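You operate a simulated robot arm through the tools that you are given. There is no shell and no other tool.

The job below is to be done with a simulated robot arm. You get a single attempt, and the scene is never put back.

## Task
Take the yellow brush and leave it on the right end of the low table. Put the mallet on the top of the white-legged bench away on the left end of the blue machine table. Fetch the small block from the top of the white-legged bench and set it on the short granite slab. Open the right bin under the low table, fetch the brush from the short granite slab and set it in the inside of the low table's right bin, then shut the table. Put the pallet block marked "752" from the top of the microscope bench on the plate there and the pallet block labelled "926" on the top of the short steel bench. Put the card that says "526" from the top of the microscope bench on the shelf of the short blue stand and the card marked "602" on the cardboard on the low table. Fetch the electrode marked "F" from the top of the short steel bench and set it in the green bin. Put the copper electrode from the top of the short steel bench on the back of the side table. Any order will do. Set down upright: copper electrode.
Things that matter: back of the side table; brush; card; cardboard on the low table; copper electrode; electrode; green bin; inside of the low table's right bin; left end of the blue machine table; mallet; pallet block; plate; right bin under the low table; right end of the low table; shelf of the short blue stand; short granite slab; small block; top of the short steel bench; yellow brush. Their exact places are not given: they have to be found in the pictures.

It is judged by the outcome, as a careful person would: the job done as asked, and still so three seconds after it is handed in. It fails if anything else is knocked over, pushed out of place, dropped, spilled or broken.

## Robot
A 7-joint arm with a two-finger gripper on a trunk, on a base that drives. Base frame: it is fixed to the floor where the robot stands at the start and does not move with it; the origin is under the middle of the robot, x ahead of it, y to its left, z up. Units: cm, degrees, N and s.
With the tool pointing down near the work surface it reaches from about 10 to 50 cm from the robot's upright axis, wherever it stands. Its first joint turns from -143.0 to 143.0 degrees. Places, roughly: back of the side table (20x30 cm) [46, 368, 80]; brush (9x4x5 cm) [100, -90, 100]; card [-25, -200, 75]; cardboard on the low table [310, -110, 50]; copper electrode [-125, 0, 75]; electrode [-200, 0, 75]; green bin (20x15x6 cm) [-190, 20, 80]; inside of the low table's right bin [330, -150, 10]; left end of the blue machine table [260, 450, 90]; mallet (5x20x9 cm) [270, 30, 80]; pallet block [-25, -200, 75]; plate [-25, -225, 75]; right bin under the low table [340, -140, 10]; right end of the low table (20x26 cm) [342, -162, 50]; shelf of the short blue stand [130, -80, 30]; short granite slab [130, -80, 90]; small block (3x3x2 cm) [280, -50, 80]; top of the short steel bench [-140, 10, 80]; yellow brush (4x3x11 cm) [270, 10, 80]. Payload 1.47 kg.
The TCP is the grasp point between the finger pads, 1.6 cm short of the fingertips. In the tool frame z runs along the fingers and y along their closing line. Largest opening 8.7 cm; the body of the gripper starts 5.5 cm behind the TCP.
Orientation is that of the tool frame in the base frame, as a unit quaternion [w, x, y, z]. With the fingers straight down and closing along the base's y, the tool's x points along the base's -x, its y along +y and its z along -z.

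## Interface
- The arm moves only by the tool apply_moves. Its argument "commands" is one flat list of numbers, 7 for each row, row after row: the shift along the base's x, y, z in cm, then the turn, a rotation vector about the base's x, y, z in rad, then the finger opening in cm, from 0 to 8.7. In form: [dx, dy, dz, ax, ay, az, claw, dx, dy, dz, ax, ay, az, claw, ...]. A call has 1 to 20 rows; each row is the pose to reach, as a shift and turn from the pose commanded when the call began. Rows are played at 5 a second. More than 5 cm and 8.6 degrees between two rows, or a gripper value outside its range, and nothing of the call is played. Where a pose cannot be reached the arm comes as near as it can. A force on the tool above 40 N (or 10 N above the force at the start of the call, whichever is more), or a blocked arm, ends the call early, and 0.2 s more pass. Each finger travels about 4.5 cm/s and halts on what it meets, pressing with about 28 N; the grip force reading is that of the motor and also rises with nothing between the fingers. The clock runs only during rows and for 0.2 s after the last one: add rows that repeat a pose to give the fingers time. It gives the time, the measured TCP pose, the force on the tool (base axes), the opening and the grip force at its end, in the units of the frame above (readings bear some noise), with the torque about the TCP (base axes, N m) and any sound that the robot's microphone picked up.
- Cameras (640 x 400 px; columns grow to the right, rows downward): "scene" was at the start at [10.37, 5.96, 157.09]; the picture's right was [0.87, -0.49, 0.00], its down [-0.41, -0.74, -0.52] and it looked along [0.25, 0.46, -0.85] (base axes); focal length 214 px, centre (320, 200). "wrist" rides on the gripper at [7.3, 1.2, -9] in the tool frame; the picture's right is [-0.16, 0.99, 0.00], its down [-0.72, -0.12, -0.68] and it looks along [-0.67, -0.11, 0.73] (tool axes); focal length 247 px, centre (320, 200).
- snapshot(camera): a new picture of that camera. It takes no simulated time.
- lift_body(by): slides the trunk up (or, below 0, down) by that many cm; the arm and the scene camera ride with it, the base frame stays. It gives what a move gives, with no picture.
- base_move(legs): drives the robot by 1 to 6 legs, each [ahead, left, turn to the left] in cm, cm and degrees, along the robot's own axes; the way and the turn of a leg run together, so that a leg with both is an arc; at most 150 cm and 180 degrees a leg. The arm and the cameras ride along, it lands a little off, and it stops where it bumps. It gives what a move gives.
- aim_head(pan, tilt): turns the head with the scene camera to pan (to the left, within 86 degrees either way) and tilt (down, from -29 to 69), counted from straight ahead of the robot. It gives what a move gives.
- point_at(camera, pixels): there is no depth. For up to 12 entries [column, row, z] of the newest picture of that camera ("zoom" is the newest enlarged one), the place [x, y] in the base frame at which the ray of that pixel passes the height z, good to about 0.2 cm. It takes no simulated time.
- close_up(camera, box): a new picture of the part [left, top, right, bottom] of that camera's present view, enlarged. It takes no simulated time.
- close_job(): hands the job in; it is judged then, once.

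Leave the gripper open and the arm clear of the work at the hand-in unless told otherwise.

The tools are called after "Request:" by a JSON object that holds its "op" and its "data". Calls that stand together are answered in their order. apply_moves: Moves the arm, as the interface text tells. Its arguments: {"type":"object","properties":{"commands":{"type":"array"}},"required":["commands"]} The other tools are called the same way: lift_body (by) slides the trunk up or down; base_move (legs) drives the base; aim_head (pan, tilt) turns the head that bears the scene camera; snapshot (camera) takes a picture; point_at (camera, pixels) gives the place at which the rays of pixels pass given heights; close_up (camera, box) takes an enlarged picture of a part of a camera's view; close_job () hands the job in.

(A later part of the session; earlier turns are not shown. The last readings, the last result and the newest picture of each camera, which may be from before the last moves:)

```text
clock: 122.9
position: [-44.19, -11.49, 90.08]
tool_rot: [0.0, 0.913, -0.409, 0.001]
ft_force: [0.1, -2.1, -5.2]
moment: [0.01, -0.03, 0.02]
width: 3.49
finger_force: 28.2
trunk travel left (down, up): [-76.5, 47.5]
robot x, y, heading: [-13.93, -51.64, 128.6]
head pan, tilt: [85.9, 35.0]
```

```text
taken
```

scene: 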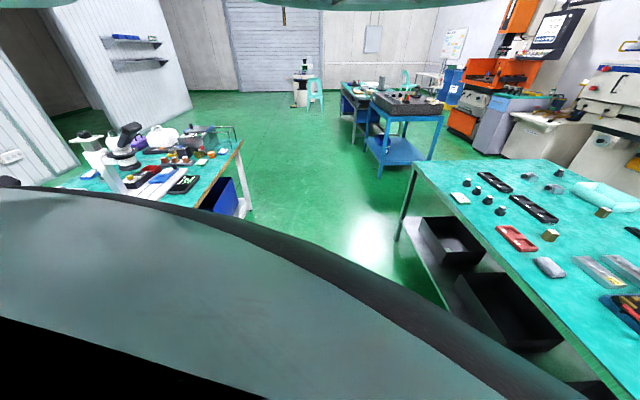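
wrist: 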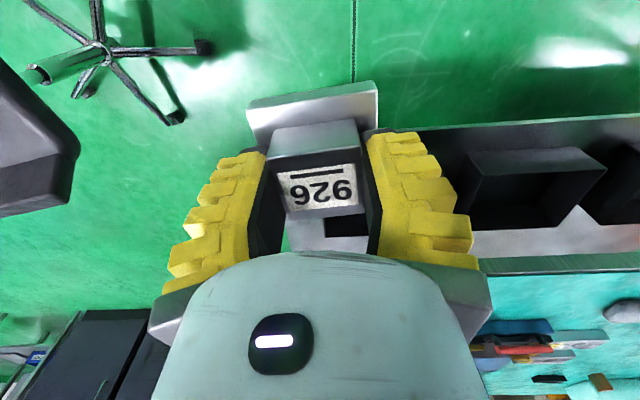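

At the steel bench front. The wrist view shows the chair at left and the bench edge ahead. I go left 28 cm, forward 28 cm, and look again.

Request:
{"op": "base_move", "data": {"legs": [[0, 28, -1.7], [28, 0, 0]]}}

Request:
{"op": "snapshot", "data": {"camera": "wrist"}}

Request:
{"op": "snapshot", "data": {"camera": "scene"}}

```text
clock: 126.4
position: [-82.22, -5.94, 90.02]
tool_rot: [0.0, 0.909, -0.418, 0.001]
ft_force: [-0.1, 0.4, -5.2]
moment: [0.02, -0.02, 0.01]
width: 3.46
finger_force: 28.0
trunk travel left (down, up): [-76.5, 47.5]
robot x, y, heading: [-52.91, -46.31, 127.3]
head pan, tilt: [85.9, 35.0]
```

```text
taken
```

wrist: 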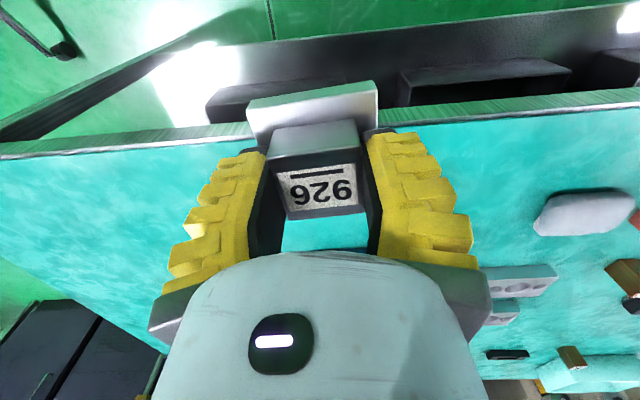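

```text
taken
```

scene: 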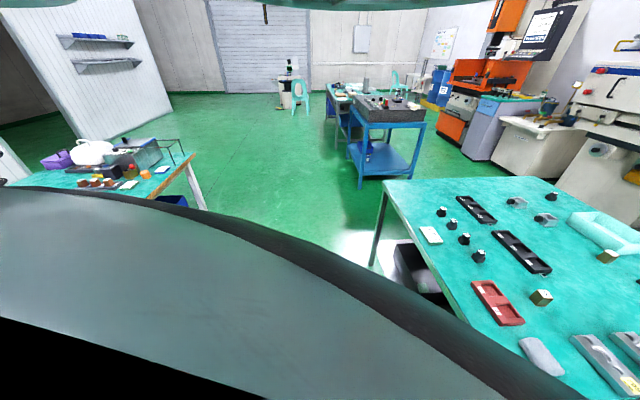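

Front strip of the bench looks clear under and just ahead of the block. I go 12 cm ahead and check again.

Request:
{"op": "base_move", "data": {"legs": [[12, 0, 0]]}}

Request:
{"op": "snapshot", "data": {"camera": "wrist"}}

```text
clock: 127.7
position: [-89.37, 3.7, 90.13]
tool_rot: [0.001, 0.909, -0.418, 0.001]
ft_force: [-0.2, 0.1, -4.9]
moment: [0.0, 0.03, 0.03]
width: 3.45
finger_force: 27.5
trunk travel left (down, up): [-76.5, 47.5]
robot x, y, heading: [-60.36, -37.23, 127.4]
head pan, tilt: [85.9, 35.0]
```

```text
taken
```

wrist: 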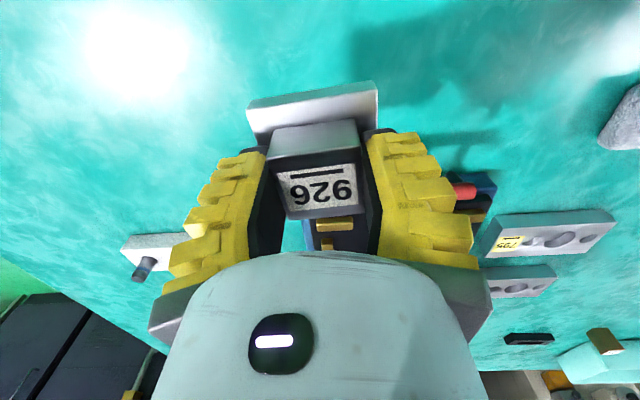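

Request:
{"op": "point_at", "data": {"camera": "wrist", "pixels": [[455, 185, 82], [330, 235, 84], [125, 250, 80], [150, 280, 83], [480, 250, 80], [600, 140, 80]]}}

```text
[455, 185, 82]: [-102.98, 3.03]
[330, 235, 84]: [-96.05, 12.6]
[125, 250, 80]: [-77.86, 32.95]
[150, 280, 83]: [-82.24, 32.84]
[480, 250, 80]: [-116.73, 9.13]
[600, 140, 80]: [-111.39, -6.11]
```

The press's pad front is 11 cm ahead and its handle 11 cm to the side, so there is room. I lower the block gently.

Request:
{"op": "apply_moves", "data": {"commands": [0, 0, -2, 0, 0, 0, 0, 0, 0, -4, 0, 0, 0, 0, 0, 0, -4.6, 0, 0, 0, 0, 0, 0, -4.6, 0, 0, 0, 0]}}

Request:
{"op": "snapshot", "data": {"camera": "wrist"}}

```text
clock: 128.7
position: [-89.29, 3.43, 85.43]
tool_rot: [0.0, 0.909, -0.417, 0.0]
ft_force: [0.1, 0.5, -4.3]
moment: [-0.02, -0.01, -0.04]
width: 3.43
finger_force: 28.2
trunk travel left (down, up): [-76.5, 47.5]
robot x, y, heading: [-60.26, -36.79, 127.4]
head pan, tilt: [85.9, 35.0]
```

```text
taken
```

wrist: 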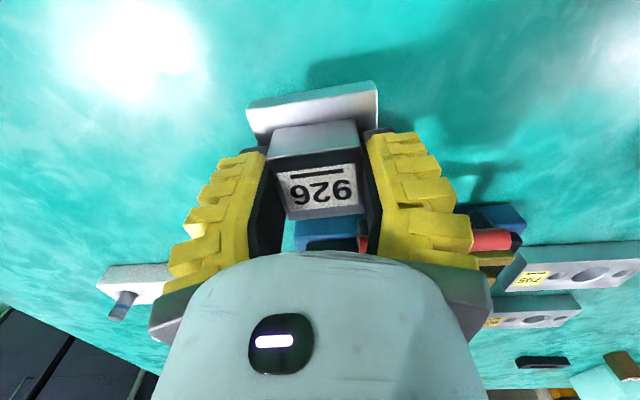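

Request:
{"op": "apply_moves", "data": {"commands": [0, 0, -0.3, 0, 0, 0, 0, 0, 0, -0.6, 0, 0, 0, 0, 0, 0, -0.9, 0, 0, 0, 0]}}

```text
clock: 129.4
position: [-89.37, 3.58, 84.68]
tool_rot: [0.001, 0.909, -0.417, 0.001]
ft_force: [-0.1, -0.5, -4.6]
moment: [-0.02, 0.03, 0.05]
width: 3.42
finger_force: 27.6
trunk travel left (down, up): [-76.5, 47.5]
robot x, y, heading: [-60.35, -37.12, 127.7]
head pan, tilt: [85.9, 35.0]
```

Request:
{"op": "apply_moves", "data": {"commands": [0, 0, -0.3, 0, 0, 0, 0, 0, 0, -0.6, 0, 0, 0, 0, 0, 0, -0.6, 0, 0, 0, 0]}}

```text
clock: 130.2
position: [-89.36, 3.63, 83.9]
tool_rot: [0.0, 0.909, -0.418, 0.001]
ft_force: [-0.6, 0.5, -5.1]
moment: [0.0, -0.03, 0.02]
width: 3.48
finger_force: 28.0
trunk travel left (down, up): [-76.5, 47.5]
robot x, y, heading: [-60.48, -37.32, 127.5]
head pan, tilt: [85.9, 35.0]
```

Request:
{"op": "apply_moves", "data": {"commands": [0, 0, -0.3, 0, 0, 0, 0, 0, 0, -0.6, 0, 0, 0, 0, 0, 0, -0.6, 0, 0, 0, 0]}}

```text
clock: 131.1
position: [-89.34, 3.66, 83.38]
tool_rot: [0.002, 0.909, -0.417, 0.001]
ft_force: [-0.7, -0.3, -4.8]
moment: [-0.03, 0.0, 0.0]
width: 3.45
finger_force: 27.7
trunk travel left (down, up): [-76.5, 47.5]
robot x, y, heading: [-60.06, -37.08, 127.3]
head pan, tilt: [85.9, 35.0]
```

Request:
{"op": "apply_moves", "data": {"commands": [0, 0, -0.3, 0, 0, 0, 0, 0, 0, -0.6, 0, 0, 0, 0, 0, 0, -0.8, 0, 0, 0, 0]}}

Request:
{"op": "snapshot", "data": {"camera": "wrist"}}

```text
clock: 131.8
position: [-89.4, 3.6, 82.6]
tool_rot: [0.001, 0.909, -0.417, 0.002]
ft_force: [-0.4, 0.1, -4.9]
moment: [0.01, -0.01, -0.01]
width: 3.42
finger_force: 27.8
trunk travel left (down, up): [-76.5, 47.5]
robot x, y, heading: [-60.49, -37.29, 127.2]
head pan, tilt: [85.9, 35.0]
```

```text
taken
```

wrist: 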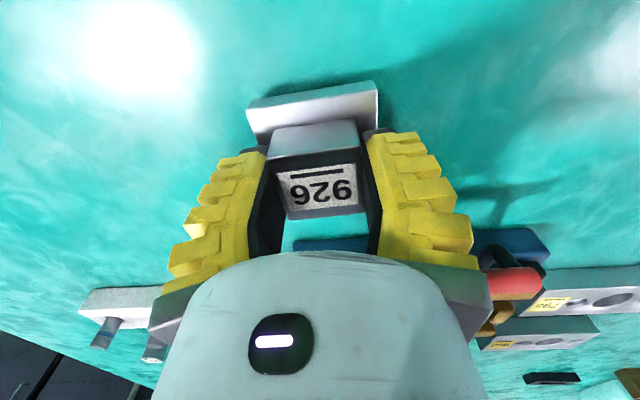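

Request:
{"op": "apply_moves", "data": {"commands": [0, 0, -0.2, 0, 0, 0, 0, 0, 0, -0.4, 0, 0, 0, 0, 0, 0, -0.5, 0, 0, 0, 0]}}

```text
clock: 132.7
position: [-89.48, 3.67, 82.07]
tool_rot: [0.001, 0.909, -0.417, 0.001]
ft_force: [-0.9, -0.3, -4.4]
moment: [0.0, 0.01, 0.02]
width: 3.43
finger_force: 27.9
trunk travel left (down, up): [-76.5, 47.5]
robot x, y, heading: [-60.31, -37.03, 127.4]
head pan, tilt: [85.9, 35.0]
```

Request:
{"op": "apply_moves", "data": {"commands": [0, 0, -0.2, 0, 0, 0, 0, 0, 0, -0.4, 0, 0, 0, 0, 0, 0, -0.5, 0, 0, 0, 0]}}

```text
clock: 133.4
position: [-89.53, 3.67, 81.7]
tool_rot: [0.001, 0.909, -0.418, 0.001]
ft_force: [4.1, -7.2, 16.8]
moment: [-0.13, -0.01, -0.02]
width: 3.7
finger_force: 27.5
trunk travel left (down, up): [-76.5, 47.5]
robot x, y, heading: [-60.46, -37.05, 127.3]
head pan, tilt: [85.9, 35.0]
```

Contact at z≈81.7. I release and rise 12 cm.

Request:
{"op": "apply_moves", "data": {"commands": [0, 0, 0, 0, 0, 0, 6, 0, 0, 0, 0, 0, 0, 8.7, 0, 0, 0, 0, 0, 0, 8.7, 0, 0, 4, 0, 0, 0, 8.7, 0, 0, 8, 0, 0, 0, 8.7, 0, 0, 12, 0, 0, 0, 8.7]}}

Request:
{"op": "snapshot", "data": {"camera": "wrist"}}

```text
clock: 134.8
position: [-89.24, 3.86, 93.79]
tool_rot: [-0.002, 0.908, -0.418, 0.002]
ft_force: [1.2, -0.1, -0.5]
moment: [-0.01, 0.04, 0.04]
width: 8.67
finger_force: 0.1
trunk travel left (down, up): [-76.5, 47.5]
robot x, y, heading: [-60.29, -37.32, 127.2]
head pan, tilt: [85.9, 35.0]
```

```text
taken
```

wrist: 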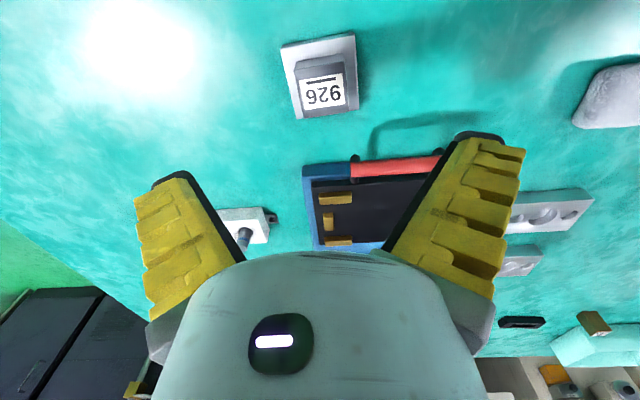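

926 is set on the steel bench. Next comes electrode "F" at the back of this bench. I back off 15 cm, drive left past the bench's left end, then forward along it.

Request:
{"op": "base_move", "data": {"legs": [[-15, 0, -0.4], [0, 80, 0], [0, 82, 0]]}}

Request:
{"op": "snapshot", "data": {"camera": "scene"}}

Request:
{"op": "snapshot", "data": {"camera": "wrist"}}

```text
clock: 144.1
position: [-210.55, -106.33, 93.57]
tool_rot: [0.0, 0.908, -0.419, 0.0]
ft_force: [-0.8, -0.3, 0.2]
moment: [-0.03, -0.01, 0.01]
width: 8.71
finger_force: 0.0
trunk travel left (down, up): [-76.5, 47.5]
robot x, y, heading: [-181.59, -147.12, 127.2]
head pan, tilt: [85.9, 35.0]
```

```text
taken
```

scene: 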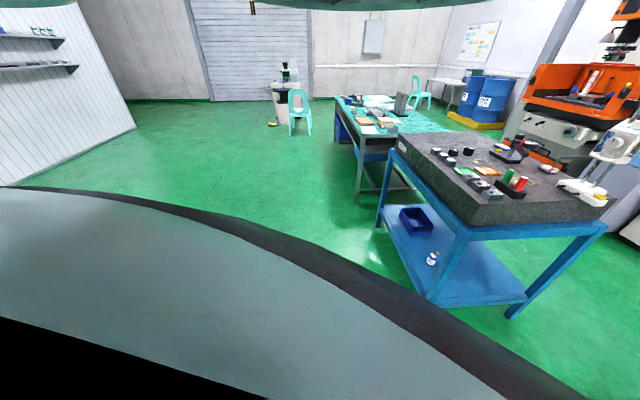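

```text
taken
```

wrist: 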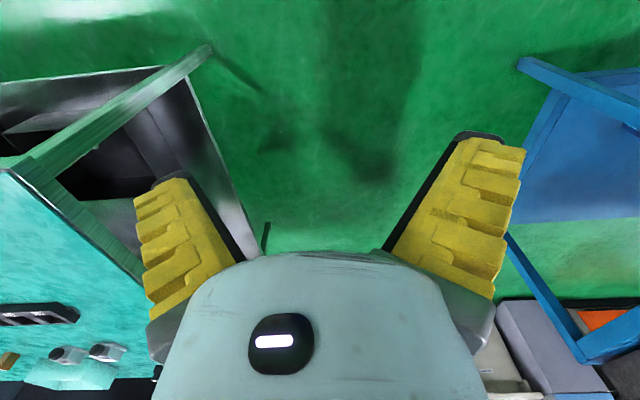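

Another granite stand is on the left. I check the clearance between its legs and the steel bench.

Request:
{"op": "point_at", "data": {"camera": "scene", "pixels": [[378, 228, 0], [437, 300, 0], [513, 317, 0], [465, 225, 85], [607, 205, 85]]}}

Request:
{"op": "point_at", "data": {"camera": "wrist", "pixels": [[208, 48, 0], [10, 170, 77], [520, 62, 0], [505, 240, 0]]}}

```text
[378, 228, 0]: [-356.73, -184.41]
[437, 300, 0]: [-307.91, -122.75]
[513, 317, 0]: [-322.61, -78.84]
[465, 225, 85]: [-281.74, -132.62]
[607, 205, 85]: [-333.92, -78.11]
```

```text
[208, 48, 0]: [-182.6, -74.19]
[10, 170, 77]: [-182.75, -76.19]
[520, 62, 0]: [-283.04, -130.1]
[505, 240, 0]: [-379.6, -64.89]
```

The corridor is over 1.1 m wide. I centre in it, go forward past the bench, and turn around to face its back side.

Request:
{"op": "base_move", "data": {"legs": [[0, 12, 0], [100, 0, 0], [97, 0, 0]]}}

Request:
{"op": "snapshot", "data": {"camera": "scene"}}

Request:
{"op": "snapshot", "data": {"camera": "wrist"}}

```text
clock: 154.8
position: [-338.91, 44.29, 93.63]
tool_rot: [0.0, 0.907, -0.421, 0.001]
ft_force: [0.9, -0.1, -0.6]
moment: [-0.01, 0.01, -0.05]
width: 8.72
finger_force: 0.0
trunk travel left (down, up): [-76.5, 47.5]
robot x, y, heading: [-310.03, 3.4, 127.1]
head pan, tilt: [85.9, 35.0]
```

```text
taken
```

scene: 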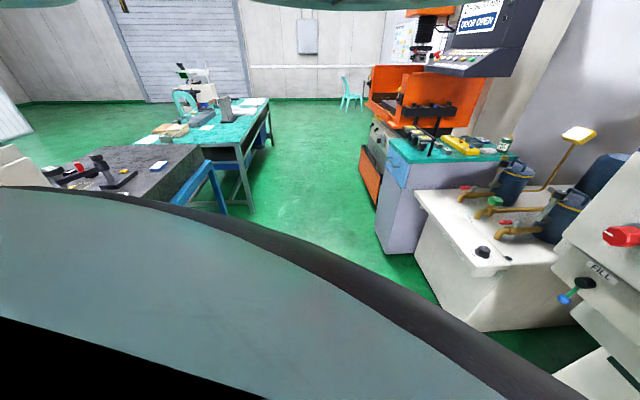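

```text
taken
```

wrist: 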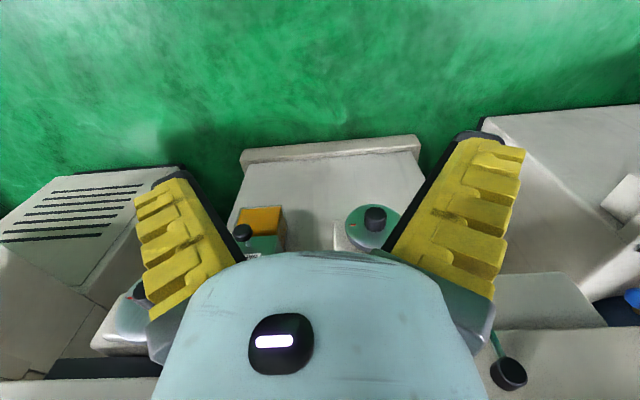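

I turn 180° clockwise (arm sweeps over free floor and above the bench corner).

Request:
{"op": "base_move", "data": {"legs": [[0, 0, -90], [0, 0, -90]]}}

Request:
{"op": "snapshot", "data": {"camera": "scene"}}

Request:
{"op": "snapshot", "data": {"camera": "wrist"}}

```text
clock: 162.8
position: [-280.62, -37.03, 93.68]
tool_rot: [-0.001, 0.411, 0.912, 0.001]
ft_force: [-0.1, -0.4, 0.2]
moment: [0.0, 0.01, 0.04]
width: 8.7
finger_force: 0.1
trunk travel left (down, up): [-76.5, 47.5]
robot x, y, heading: [-310.14, 3.36, -51.9]
head pan, tilt: [85.9, 35.0]
```

```text
taken
```

scene: 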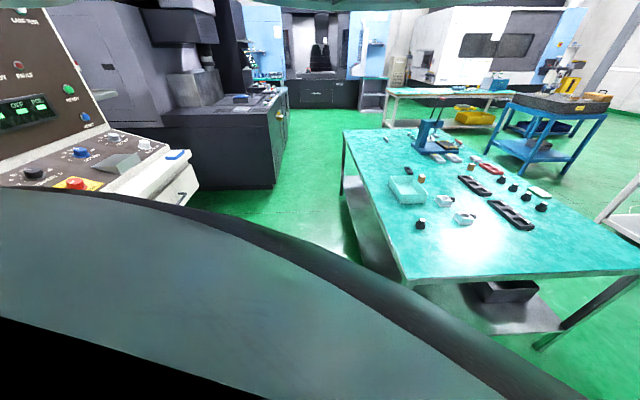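

```text
taken
```

wrist: 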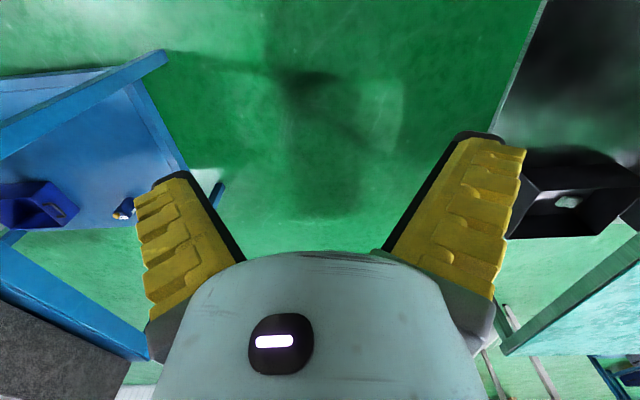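

Now the electrodes from the other side. I zoom to read the label of the far electrode at (421,223) and others.

Request:
{"op": "close_up", "data": {"camera": "scene", "box": [410, 213, 434, 231]}}

Request:
{"op": "close_up", "data": {"camera": "scene", "box": [380, 160, 480, 222]}}

Request:
{"op": "close_up", "data": {"camera": "scene", "box": [490, 165, 554, 215]}}

```text
16.00 times, centred on (422, 222) of scene
```

zoom: 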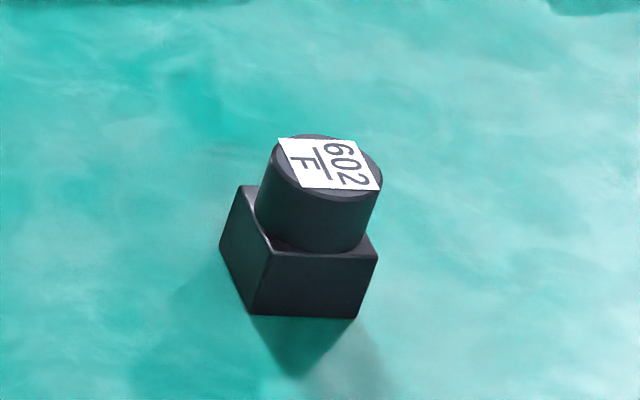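

```text
6.40 times, centred on (430, 191) of scene
```

zoom: 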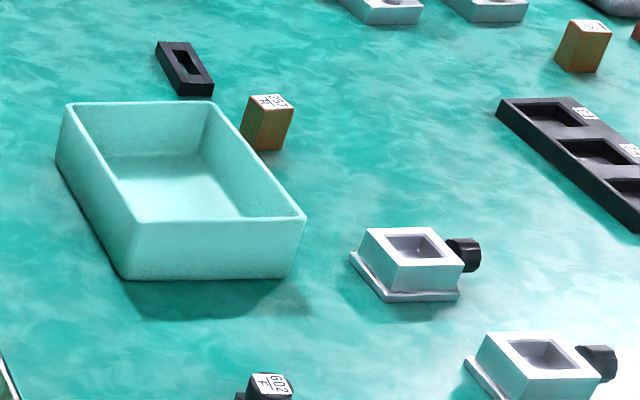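

```text
8.00 times, centred on (522, 190) of scene
```

zoom: 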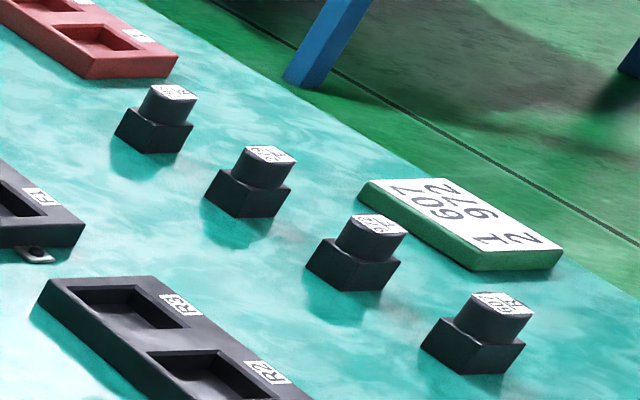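

The far electrode reads "602 / F", closest to the given place (-200,0). The other F's stand in the front row far from it, so this is the one. I drive left along the back side of the bench.

Request:
{"op": "base_move", "data": {"legs": [[0, 88, -1.2], [8, 0, 0]]}}

Request:
{"op": "snapshot", "data": {"camera": "wrist"}}

```text
clock: 168.2
position: [-206.27, 9.11, 93.61]
tool_rot: [-0.001, 0.427, 0.904, 0.0]
ft_force: [0.2, 0.3, -0.5]
moment: [0.02, 0.03, 0.04]
width: 8.67
finger_force: 0.1
trunk travel left (down, up): [-76.5, 47.5]
robot x, y, heading: [-234.78, 50.74, -53.9]
head pan, tilt: [85.9, 35.0]
```

```text
taken
```

wrist: 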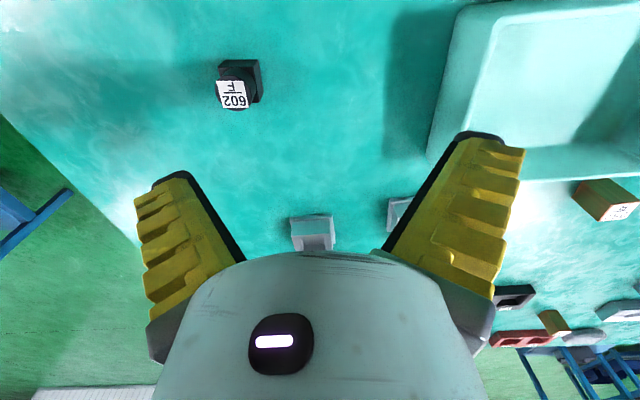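

Request:
{"op": "close_up", "data": {"camera": "wrist", "box": [190, 45, 290, 125]}}

```text
5.00 times, centred on (240, 85) of wrist
```

zoom: 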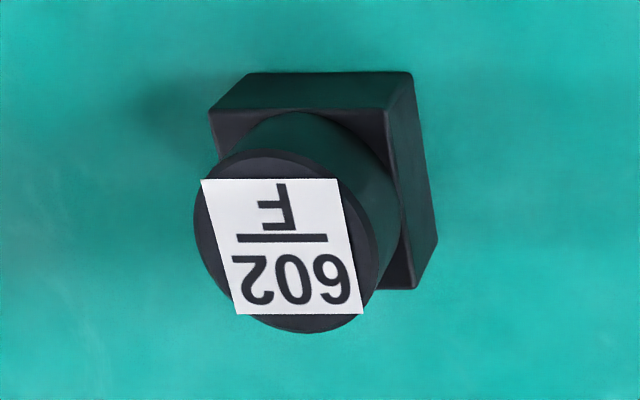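

Request:
{"op": "point_at", "data": {"camera": "zoom", "pixels": [[245, 72, 77.3], [412, 72, 77.3], [436, 240, 77.3], [210, 110, 79.5], [385, 108, 79.5], [412, 290, 79.5], [287, 240, 82], [194, 215, 82], [380, 240, 82], [287, 240, 83]]}}

```text
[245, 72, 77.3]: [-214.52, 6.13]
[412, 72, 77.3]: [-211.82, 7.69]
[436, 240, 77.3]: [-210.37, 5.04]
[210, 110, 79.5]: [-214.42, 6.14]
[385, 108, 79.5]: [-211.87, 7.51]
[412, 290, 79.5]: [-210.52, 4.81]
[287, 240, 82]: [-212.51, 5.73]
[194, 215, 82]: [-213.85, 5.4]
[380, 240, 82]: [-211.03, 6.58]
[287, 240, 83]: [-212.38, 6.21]
```

The electrode is centred at (-212.45,5.57), a 3 cm base turned 30°, about 4.7 cm tall. I align the gripper (turn -9.4°), move above it and down to z≈84.

Request:
{"op": "apply_moves", "data": {"commands": [-2.1, -1.2, 0, 0, 0, -0.08, 8.7, -4.2, -2.4, 0, 0, 0, -0.164, 8.7, -6.18, -3.54, 0, 0, 0, -0.164, 8.7, -6.18, -3.54, -4, 0, 0, -0.164, 8.7, -6.18, -3.54, -7, 0, 0, -0.164, 8.7, -6.18, -3.54, -7, 0, 0, -0.164, 8.7]}}

Request:
{"op": "snapshot", "data": {"camera": "wrist"}}

```text
clock: 169.6
position: [-212.3, 5.51, 86.52]
tool_rot: [0.0, 0.499, 0.867, 0.0]
ft_force: [-0.4, 0.3, -0.4]
moment: [0.02, 0.01, 0.02]
width: 8.71
finger_force: 0.1
trunk travel left (down, up): [-76.5, 47.5]
robot x, y, heading: [-234.16, 50.32, -53.7]
head pan, tilt: [85.9, 35.0]
```

```text
taken
```

wrist: 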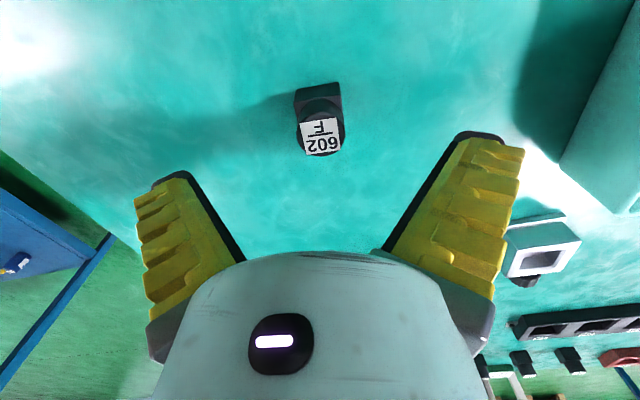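

Centred. I descend to z≈79.5 and close.

Request:
{"op": "apply_moves", "data": {"commands": [-0.1, 0.05, -3, 0, 0, 0, 8.7, -0.1, 0.05, -5.5, 0, 0, 0, 8.7, -0.1, 0.05, -6.9, 0, 0, 0, 8.7, -0.1, 0.05, -6.9, 0, 0, 0, 8.7, -0.1, 0.05, -6.9, 0, 0, 0, 0, -0.1, 0.05, -6.9, 0, 0, 0, 0, -0.1, 0.05, -6.9, 0, 0, 0, 0, -0.1, 0.05, -6.9, 0, 0, 0, 0, -0.1, 0.05, -6.9, 0, 0, 0, 0, -0.1, 0.05, -6.9, 0, 0, 0, 0]}}

Request:
{"op": "snapshot", "data": {"camera": "wrist"}}

```text
clock: 171.8
position: [-212.53, 5.62, 79.91]
tool_rot: [-0.001, 0.499, 0.866, 0.001]
ft_force: [-2.7, 5.9, 15.9]
moment: [0.1, 0.06, -0.02]
width: 2.62
finger_force: 28.4
trunk travel left (down, up): [-76.5, 47.5]
robot x, y, heading: [-234.68, 50.64, -54.0]
head pan, tilt: [85.9, 35.0]
```

```text
taken
```

wrist: 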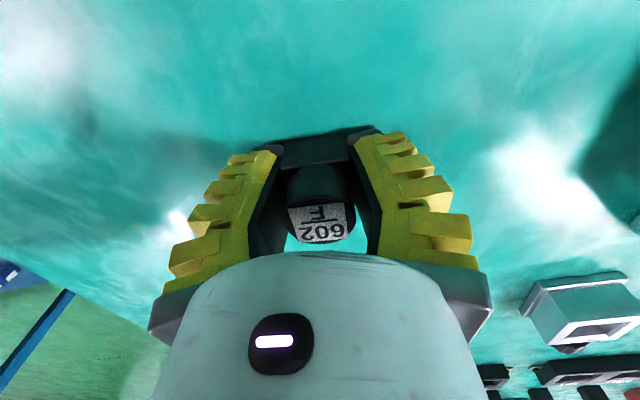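

Gripped at the base. I lift it 12 cm and check.

Request:
{"op": "apply_moves", "data": {"commands": [0, 0, 1, 0, 0, 0, 0, 0, 0, 3, 0, 0, 0, 0, 0, 0, 7, 0, 0, 0, 0, 0, 0, 11, 0, 0, 0, 0, 0, 0, 13, 0, 0, 0, 0]}}

Request:
{"op": "snapshot", "data": {"camera": "wrist"}}

```text
clock: 173.0
position: [-212.65, 5.68, 92.89]
tool_rot: [0.0, 0.5, 0.866, 0.0]
ft_force: [0.6, -0.4, -1.3]
moment: [-0.03, 0.01, -0.01]
width: 2.12
finger_force: 28.3
trunk travel left (down, up): [-76.5, 47.5]
robot x, y, heading: [-234.7, 50.63, -53.9]
head pan, tilt: [85.9, 35.0]
```

```text
taken
```

wrist: 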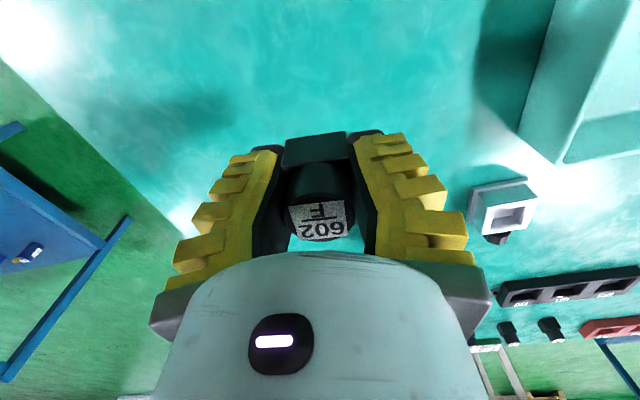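

Held. I move towards the green bin and look.

Request:
{"op": "apply_moves", "data": {"commands": [4, 2.6, 0, 0, 0, 0.08, 0, 8, 5.2, 0, 0, 0, 0.15, 0, 12, 7.8, 0, 0, 0, 0.15, 0, 15, 9.5, 0, 0, 0, 0.15, 0]}}

Request:
{"op": "snapshot", "data": {"camera": "wrist"}}

```text
clock: 174.0
position: [-197.33, 15.26, 92.7]
tool_rot: [-0.002, 0.433, 0.901, 0.0]
ft_force: [-0.4, 0.0, -1.4]
moment: [-0.02, -0.03, -0.06]
width: 2.12
finger_force: 28.5
trunk travel left (down, up): [-76.5, 47.5]
robot x, y, heading: [-234.75, 50.61, -53.9]
head pan, tilt: [85.9, 35.0]
```

```text
taken
```

wrist: 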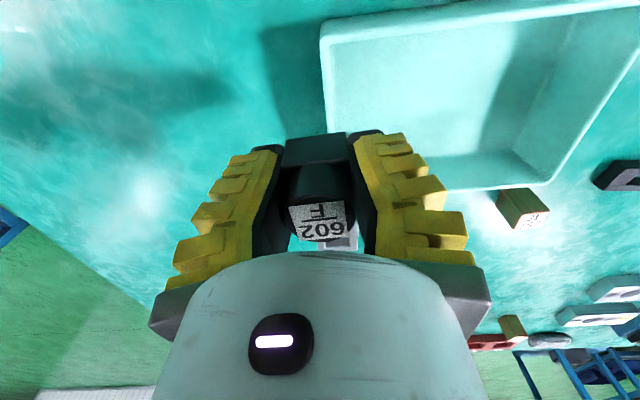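

Request:
{"op": "point_at", "data": {"camera": "wrist", "pixels": [[322, 25, 83], [555, 180, 83], [445, 188, 83], [635, 2, 83], [505, 150, 78], [330, 130, 83]]}}

```text
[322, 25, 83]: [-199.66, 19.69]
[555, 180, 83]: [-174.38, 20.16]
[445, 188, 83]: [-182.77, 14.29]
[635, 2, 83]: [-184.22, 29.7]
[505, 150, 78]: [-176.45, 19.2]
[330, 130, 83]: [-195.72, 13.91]
```

The bin's rim corners give its centre at (-187,20). I drive the base left 12 cm so that the tool comes right over it.

Request:
{"op": "base_move", "data": {"legs": [[0, 12, 0]]}}

Request:
{"op": "snapshot", "data": {"camera": "wrist"}}

```text
clock: 175.2
position: [-187.76, 22.2, 92.61]
tool_rot: [-0.001, 0.434, 0.901, 0.001]
ft_force: [-0.2, -1.1, -0.2]
moment: [0.0, 0.0, 0.01]
width: 2.1
finger_force: 28.2
trunk travel left (down, up): [-76.5, 47.5]
robot x, y, heading: [-224.83, 57.53, -54.1]
head pan, tilt: [85.9, 35.0]
```

```text
taken
```

wrist: 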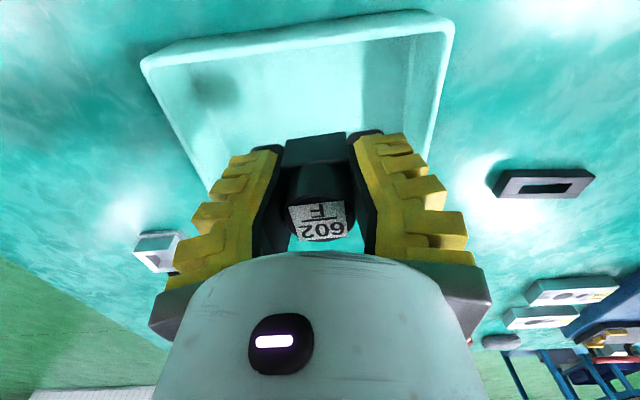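

Request:
{"op": "point_at", "data": {"camera": "wrist", "pixels": [[143, 65, 83], [452, 20, 83], [432, 180, 83], [207, 190, 83]]}}

```text
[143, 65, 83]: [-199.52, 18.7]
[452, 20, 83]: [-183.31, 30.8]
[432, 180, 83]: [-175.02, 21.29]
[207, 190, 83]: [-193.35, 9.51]
```

Bin centre is (-187.8,20.1). I shift 2 cm and lower into the bin.

Request:
{"op": "apply_moves", "data": {"commands": [0, -2, 0, 0, 0, 0, 0, 0, -2, -4, 0, 0, 0, 0, 0, -2, -8, 0, 0, 0, 0, 0, -2, -11, 0, 0, 0, 0, 0, -2, -11, 0, 0, 0, 0]}}

Request:
{"op": "apply_moves", "data": {"commands": [0, 0, -0.3, 0, 0, 0, 0, 0, 0, -0.6, 0, 0, 0, 0, 0, 0, -0.8, 0, 0, 0, 0]}}

```text
clock: 176.4
position: [-187.75, 20.26, 81.45]
tool_rot: [-0.001, 0.434, 0.901, -0.001]
ft_force: [1.3, -0.3, -0.2]
moment: [-0.04, 0.0, -0.02]
width: 2.11
finger_force: 27.9
trunk travel left (down, up): [-76.5, 47.5]
robot x, y, heading: [-224.8, 57.75, -54.1]
head pan, tilt: [85.9, 35.0]
```

```text
clock: 177.2
position: [-187.76, 20.13, 80.72]
tool_rot: [-0.001, 0.433, 0.901, 0.0]
ft_force: [0.2, 0.3, -0.6]
moment: [-0.03, 0.0, 0.02]
width: 2.12
finger_force: 27.9
trunk travel left (down, up): [-76.5, 47.5]
robot x, y, heading: [-224.74, 57.54, -54.1]
head pan, tilt: [85.9, 35.0]
```

Request:
{"op": "apply_moves", "data": {"commands": [0, 0, -0.2, 0, 0, 0, 0, 0, 0, -0.4, 0, 0, 0, 0, 0, 0, -0.4, 0, 0, 0, 0]}}

```text
clock: 178.0
position: [-187.75, 20.0, 80.37]
tool_rot: [-0.001, 0.433, 0.901, 0.0]
ft_force: [-6.0, 5.1, 21.2]
moment: [0.11, 0.05, 0.01]
width: 2.96
finger_force: 27.9
trunk travel left (down, up): [-76.5, 47.5]
robot x, y, heading: [-225.07, 57.32, -54.0]
head pan, tilt: [85.9, 35.0]
```

Contact with the bin floor. I open to 6 cm and rise.

Request:
{"op": "apply_moves", "data": {"commands": [0, 0, 0, 0, 0, 0, 5, 0, 0, 0, 0, 0, 0, 6, 0, 0, 0.2, 0, 0, 0, 6, 0, 0, 4, 0, 0, 0, 6, 0, 0, 8, 0, 0, 0, 6, 0, 0, 12.5, 0, 0, 0, 6, 0, 0, 12.5, 0, 0, 0, 8.7]}}

Request:
{"op": "snapshot", "data": {"camera": "wrist"}}

```text
clock: 179.6
position: [-187.82, 20.19, 93.03]
tool_rot: [-0.001, 0.435, 0.901, 0.0]
ft_force: [0.0, 0.1, -0.7]
moment: [0.0, -0.04, 0.01]
width: 8.68
finger_force: 0.1
trunk travel left (down, up): [-76.5, 47.5]
robot x, y, heading: [-224.93, 57.81, -54.1]
head pan, tilt: [85.9, 35.0]
```

```text
taken
```

wrist: 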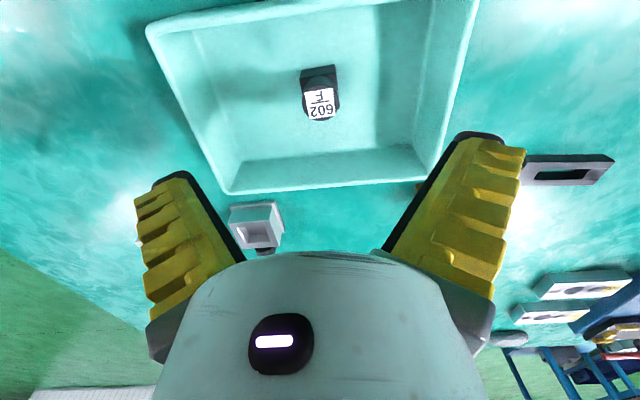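

Electrode F lies in the green bin. Now I return by the same way to the front side for the copper electrode.

Request:
{"op": "base_move", "data": {"legs": [[-6, 0, 0], [0, -101, 0], [0, 0, 90], [0, 0, 91], [-100, 0, 0], [-97, 0, 0]]}}

Request:
{"op": "snapshot", "data": {"camera": "wrist"}}

```text
clock: 202.4
position: [-230.18, -120.46, 93.08]
tool_rot: [0.0, 0.897, -0.442, 0.001]
ft_force: [-0.4, -0.1, 0.8]
moment: [0.02, -0.01, 0.03]
width: 8.7
finger_force: 0.1
trunk travel left (down, up): [-76.5, 47.5]
robot x, y, heading: [-193.63, -158.62, 125.2]
head pan, tilt: [85.9, 35.0]
```

```text
taken
```

wrist: 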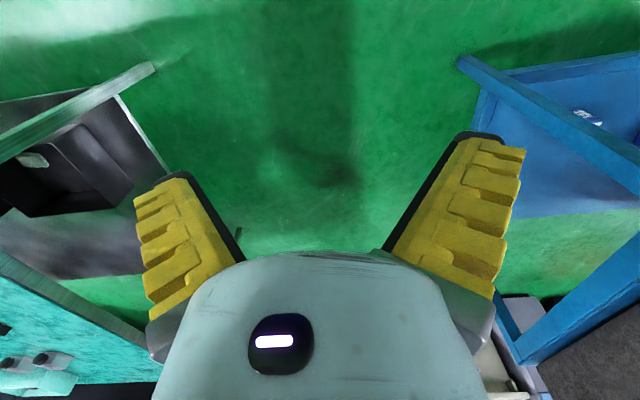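

Request:
{"op": "base_move", "data": {"legs": [[0, 70, 0.0]]}}

```text
clock: 206.3
position: [-286.93, -160.3, 92.94]
tool_rot: [-0.001, 0.896, -0.443, 0.001]
ft_force: [1.3, 0.2, -0.8]
moment: [0.02, 0.02, 0.0]
width: 8.7
finger_force: 0.0
trunk travel left (down, up): [-76.5, 47.5]
robot x, y, heading: [-250.47, -198.04, 124.9]
head pan, tilt: [85.9, 35.0]
```

I mistakenly drove left instead of right; nothing was touched. I correct by driving right 140, then 68 cm.

Request:
{"op": "base_move", "data": {"legs": [[0, -140, 0], [0, -68, 2]]}}

Request:
{"op": "snapshot", "data": {"camera": "wrist"}}

Request:
{"op": "snapshot", "data": {"camera": "scene"}}

```text
clock: 216.5
position: [-118.09, -43.71, 92.95]
tool_rot: [-0.001, 0.901, -0.434, 0.001]
ft_force: [-0.7, 0.2, -0.6]
moment: [-0.02, 0.04, 0.03]
width: 8.7
finger_force: 0.0
trunk travel left (down, up): [-76.5, 47.5]
robot x, y, heading: [-80.9, -81.47, 126.2]
head pan, tilt: [85.9, 35.0]
```

```text
taken
```

wrist: 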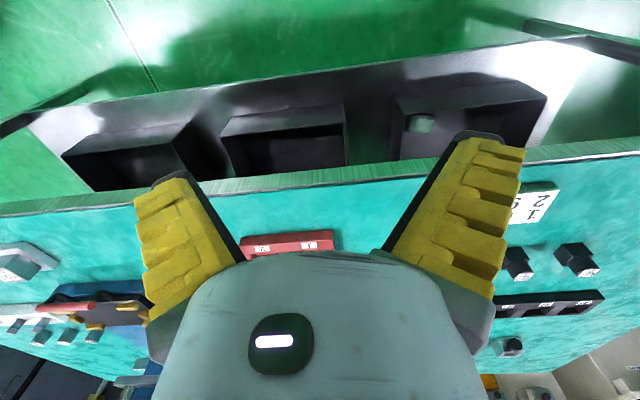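

```text
taken
```

scene: 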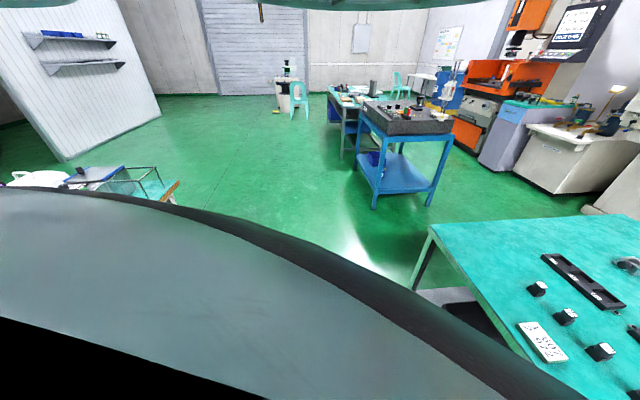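

I'm in front of the copper electrode now. Ahead 30 cm.

Request:
{"op": "base_move", "data": {"legs": [[30, 0, 0]]}}

Request:
{"op": "snapshot", "data": {"camera": "wrist"}}

```text
clock: 218.6
position: [-136.02, -19.58, 92.93]
tool_rot: [-0.001, 0.902, -0.432, 0.001]
ft_force: [0.7, -1.0, 0.1]
moment: [0.04, 0.0, 0.01]
width: 8.72
finger_force: 0.0
trunk travel left (down, up): [-76.5, 47.5]
robot x, y, heading: [-98.88, -56.92, 126.5]
head pan, tilt: [85.9, 35.0]
```

```text
taken
```

wrist: 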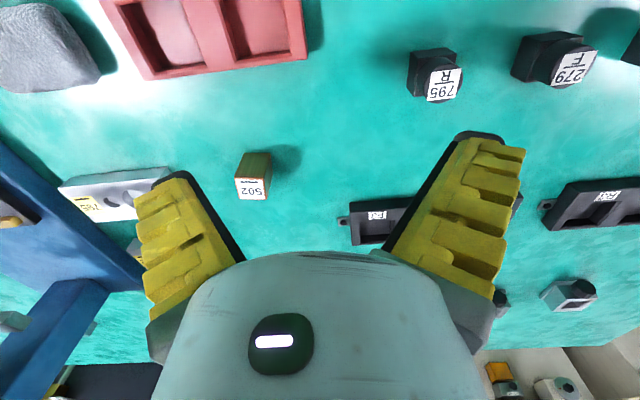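

Request:
{"op": "close_up", "data": {"camera": "wrist", "box": [213, 130, 293, 210]}}

```text
5.00 times, centred on (253, 170) of wrist
```

zoom: 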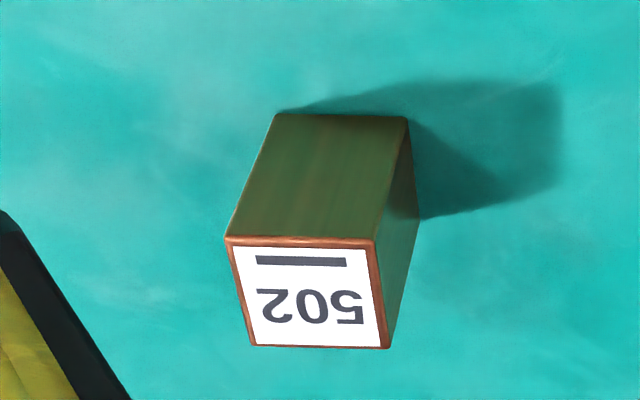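

Request:
{"op": "point_at", "data": {"camera": "zoom", "pixels": [[280, 113, 77.2], [408, 117, 77.2], [420, 218, 77.2], [227, 237, 82], [373, 240, 82], [388, 348, 82], [250, 346, 82], [227, 237, 82.5], [388, 348, 82.5], [227, 237, 81.5], [388, 348, 81.5]]}}

```text
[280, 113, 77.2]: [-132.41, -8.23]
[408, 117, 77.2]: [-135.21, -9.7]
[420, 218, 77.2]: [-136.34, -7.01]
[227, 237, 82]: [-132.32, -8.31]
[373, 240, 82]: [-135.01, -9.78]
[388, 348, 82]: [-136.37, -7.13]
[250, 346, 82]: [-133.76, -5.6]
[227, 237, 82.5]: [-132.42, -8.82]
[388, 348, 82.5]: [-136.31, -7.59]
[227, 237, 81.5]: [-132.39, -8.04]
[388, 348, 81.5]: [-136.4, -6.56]
```

The copper electrode (3×3×4.8 cm) is centred at (-134.4,-7.7), turned 28.5°. It is 61 cm from the axis, so I move the base 11 cm ahead.

Request:
{"op": "base_move", "data": {"legs": [[11, 0, 0]]}}

```text
clock: 219.7
position: [-142.58, -10.82, 93.03]
tool_rot: [0.001, 0.902, -0.432, 0.0]
ft_force: [0.4, -0.6, 0.6]
moment: [0.0, 0.03, -0.01]
width: 8.7
finger_force: 0.0
trunk travel left (down, up): [-76.5, 47.5]
robot x, y, heading: [-105.31, -47.69, 126.1]
head pan, tilt: [85.9, 35.0]
```

No bump. Now I move above the electrode with the yaw correction, to z≈86.

Request:
{"op": "apply_moves", "data": {"commands": [2.7, 1, 0, 0, 0, -0.09, 8.7, 5.4, 2, 0, 0, 0, -0.18, 8.7, 8.2, 3.1, 0, 0, 0, -0.18, 8.7, 8.2, 3.1, -4, 0, 0, -0.18, 8.7, 8.2, 3.1, -7, 0, 0, -0.18, 8.7, 8.2, 3.1, -7, 0, 0, -0.18, 8.7]}}

Request:
{"op": "snapshot", "data": {"camera": "wrist"}}

```text
clock: 221.1
position: [-134.33, -7.63, 86.11]
tool_rot: [0.0, 0.86, -0.511, 0.0]
ft_force: [-0.2, 0.3, -0.4]
moment: [0.06, -0.03, 0.02]
width: 8.69
finger_force: 0.1
trunk travel left (down, up): [-76.5, 47.5]
robot x, y, heading: [-104.92, -48.21, 126.0]
head pan, tilt: [85.9, 35.0]
```

```text
taken
```

wrist: 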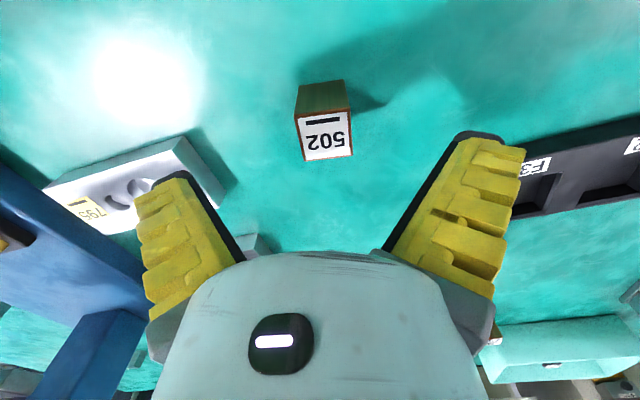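

The grey plate at (140,190) is near the left finger. I check its distance.

Request:
{"op": "point_at", "data": {"camera": "wrist", "pixels": [[225, 195, 77.3], [190, 137, 79], [222, 190, 79], [520, 165, 79], [260, 240, 78]]}}

```text
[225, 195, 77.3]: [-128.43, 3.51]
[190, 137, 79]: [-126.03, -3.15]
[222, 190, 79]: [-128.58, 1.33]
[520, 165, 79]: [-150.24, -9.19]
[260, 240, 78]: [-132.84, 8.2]
```

It is 9.5 cm away, so clear. I descend to z=80 and close.

Request:
{"op": "apply_moves", "data": {"commands": [0, 0, -3, 0, 0, 0, 8.7, 0, 0, -5, 0, 0, 0, 8.7, 0, 0, -6.1, 0, 0, 0, 8.7, 0, 0, -6.1, 0, 0, 0, 8.7, 0, 0, -6.1, 0, 0, 0, 0, 0, 0, -6.1, 0, 0, 0, 0, 0, 0, -6.1, 0, 0, 0, 0, 0, 0, -6.1, 0, 0, 0, 0, 0, 0, -6.1, 0, 0, 0, 0, 0, 0, -6.1, 0, 0, 0, 0]}}

Request:
{"op": "apply_moves", "data": {"commands": [0, 0, 1, 0, 0, 0, 0, 0, 0, 3, 0, 0, 0, 0, 0, 0, 7, 0, 0, 0, 0, 0, 0, 11, 0, 0, 0, 0, 0, 0, 13, 0, 0, 0, 0]}}

Request:
{"op": "snapshot", "data": {"camera": "wrist"}}

```text
clock: 223.3
position: [-134.39, -7.7, 79.89]
tool_rot: [0.001, 0.86, -0.51, 0.001]
ft_force: [1.7, -7.5, 16.8]
moment: [-0.13, -0.07, -0.01]
width: 2.7
finger_force: 27.9
trunk travel left (down, up): [-76.5, 47.5]
robot x, y, heading: [-105.39, -47.94, 125.8]
head pan, tilt: [85.9, 35.0]
```

```text
clock: 224.5
position: [-134.21, -7.74, 92.91]
tool_rot: [0.001, 0.859, -0.512, 0.0]
ft_force: [-0.5, -1.5, -4.5]
moment: [0.02, -0.01, 0.02]
width: 2.07
finger_force: 27.7
trunk travel left (down, up): [-76.5, 47.5]
robot x, y, heading: [-105.37, -48.07, 126.0]
head pan, tilt: [85.9, 35.0]
```

```text
taken
```

wrist: 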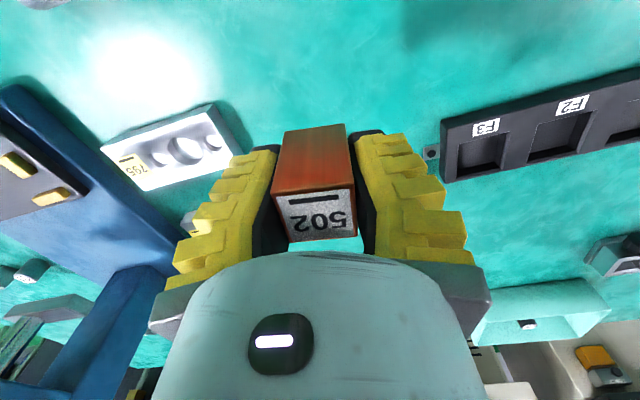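

Copper electrode held (4.5 N). I back off 65 cm and go right, staying well clear of the chair, then look toward the side table.

Request:
{"op": "base_move", "data": {"legs": [[-68, 0, 0.9], [0, -105, 0], [0, -100, 0]]}}

Request:
{"op": "base_move", "data": {"legs": [[0, 0, -127]]}}

Request:
{"op": "snapshot", "data": {"camera": "scene"}}

Request:
{"op": "snapshot", "data": {"camera": "wrist"}}

```text
clock: 238.1
position: [69.99, 60.66, 92.9]
tool_rot: [0.001, 0.859, -0.513, 0.001]
ft_force: [0.0, 0.1, -3.2]
moment: [-0.02, 0.05, 0.0]
width: 2.07
finger_force: 27.8
trunk travel left (down, up): [-76.5, 47.5]
robot x, y, heading: [98.71, 20.21, 126.0]
head pan, tilt: [85.9, 35.0]
```

```text
clock: 243.8
position: [148.51, 18.88, 92.95]
tool_rot: [-0.001, 0.077, 0.997, 0.0]
ft_force: [0.3, 1.1, -3.5]
moment: [0.0, -0.01, 0.0]
width: 2.06
finger_force: 28.2
trunk travel left (down, up): [-76.5, 47.5]
robot x, y, heading: [99.09, 20.21, -1.0]
head pan, tilt: [85.9, 35.0]
```

```text
taken
```

scene: 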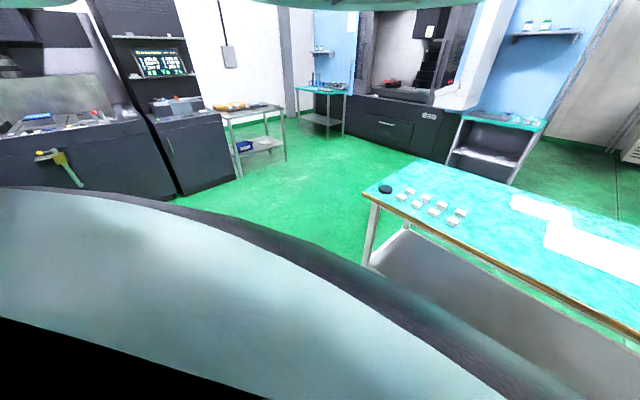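

```text
taken
```

wrist: 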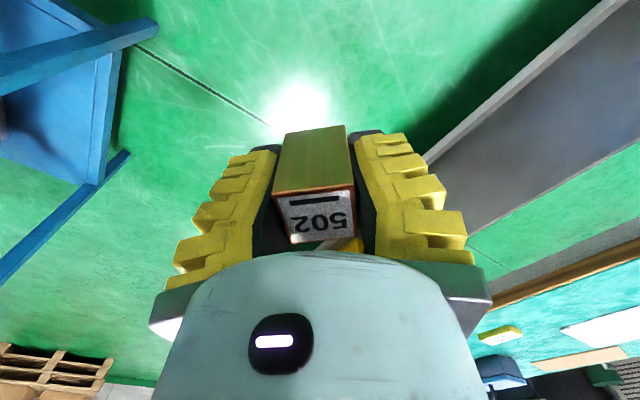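

The side table is the small steel table at (255,110). I zoom in on it.

Request:
{"op": "close_up", "data": {"camera": "scene", "box": [190, 80, 310, 190]}}

Request:
{"op": "point_at", "data": {"camera": "scene", "pixels": [[221, 113, 80], [282, 103, 80], [242, 118, 80], [240, 177, 0], [287, 160, 0], [207, 190, 0], [180, 196, 0], [148, 200, 0], [297, 138, 0], [328, 137, 0], [345, 128, 0], [370, 265, 0]]}}

```text
3.64 times, centred on (250, 135) of scene
```

zoom: 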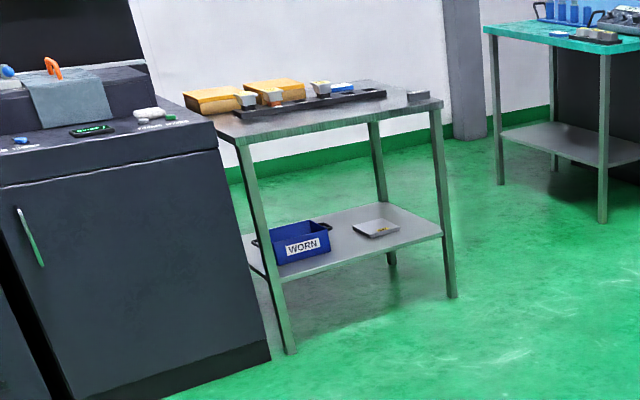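

```text
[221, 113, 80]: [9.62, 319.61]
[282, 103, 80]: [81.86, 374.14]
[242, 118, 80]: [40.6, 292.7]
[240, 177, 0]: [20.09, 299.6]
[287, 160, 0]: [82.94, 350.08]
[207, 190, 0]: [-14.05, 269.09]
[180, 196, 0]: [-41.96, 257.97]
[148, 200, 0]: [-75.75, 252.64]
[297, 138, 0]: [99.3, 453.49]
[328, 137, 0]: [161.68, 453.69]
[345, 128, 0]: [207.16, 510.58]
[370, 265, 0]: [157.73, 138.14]
```

The side table's front edge is at b≈228 (my bench-aligned axis) and its back part is reachable from its free right side. I turn to heading -143°, then drive around to that side in legs.

Request:
{"op": "base_move", "data": {"legs": [[0, 0, -142], [0, -90, 0], [0, -83, 0]]}}

Request:
{"op": "snapshot", "data": {"camera": "scene"}}

```text
clock: 258.4
position: [-44.41, 130.02, 92.8]
tool_rot: [0.0, 0.967, 0.256, 0.001]
ft_force: [-0.3, 0.2, -4.0]
moment: [-0.02, 0.03, -0.01]
width: 2.09
finger_force: 28.4
trunk travel left (down, up): [-76.5, 47.5]
robot x, y, heading: [-4.36, 159.64, -142.5]
head pan, tilt: [85.9, 35.0]
```

```text
taken
```

scene: 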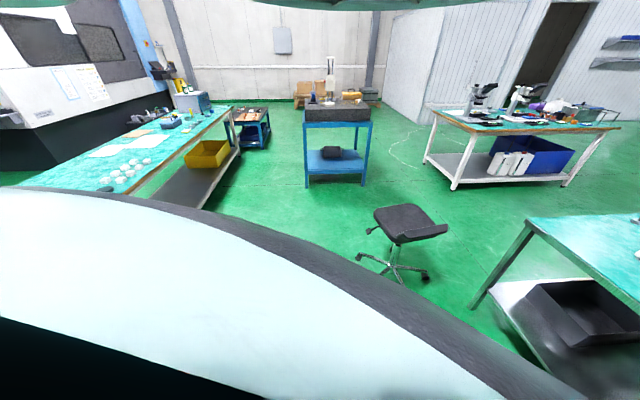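

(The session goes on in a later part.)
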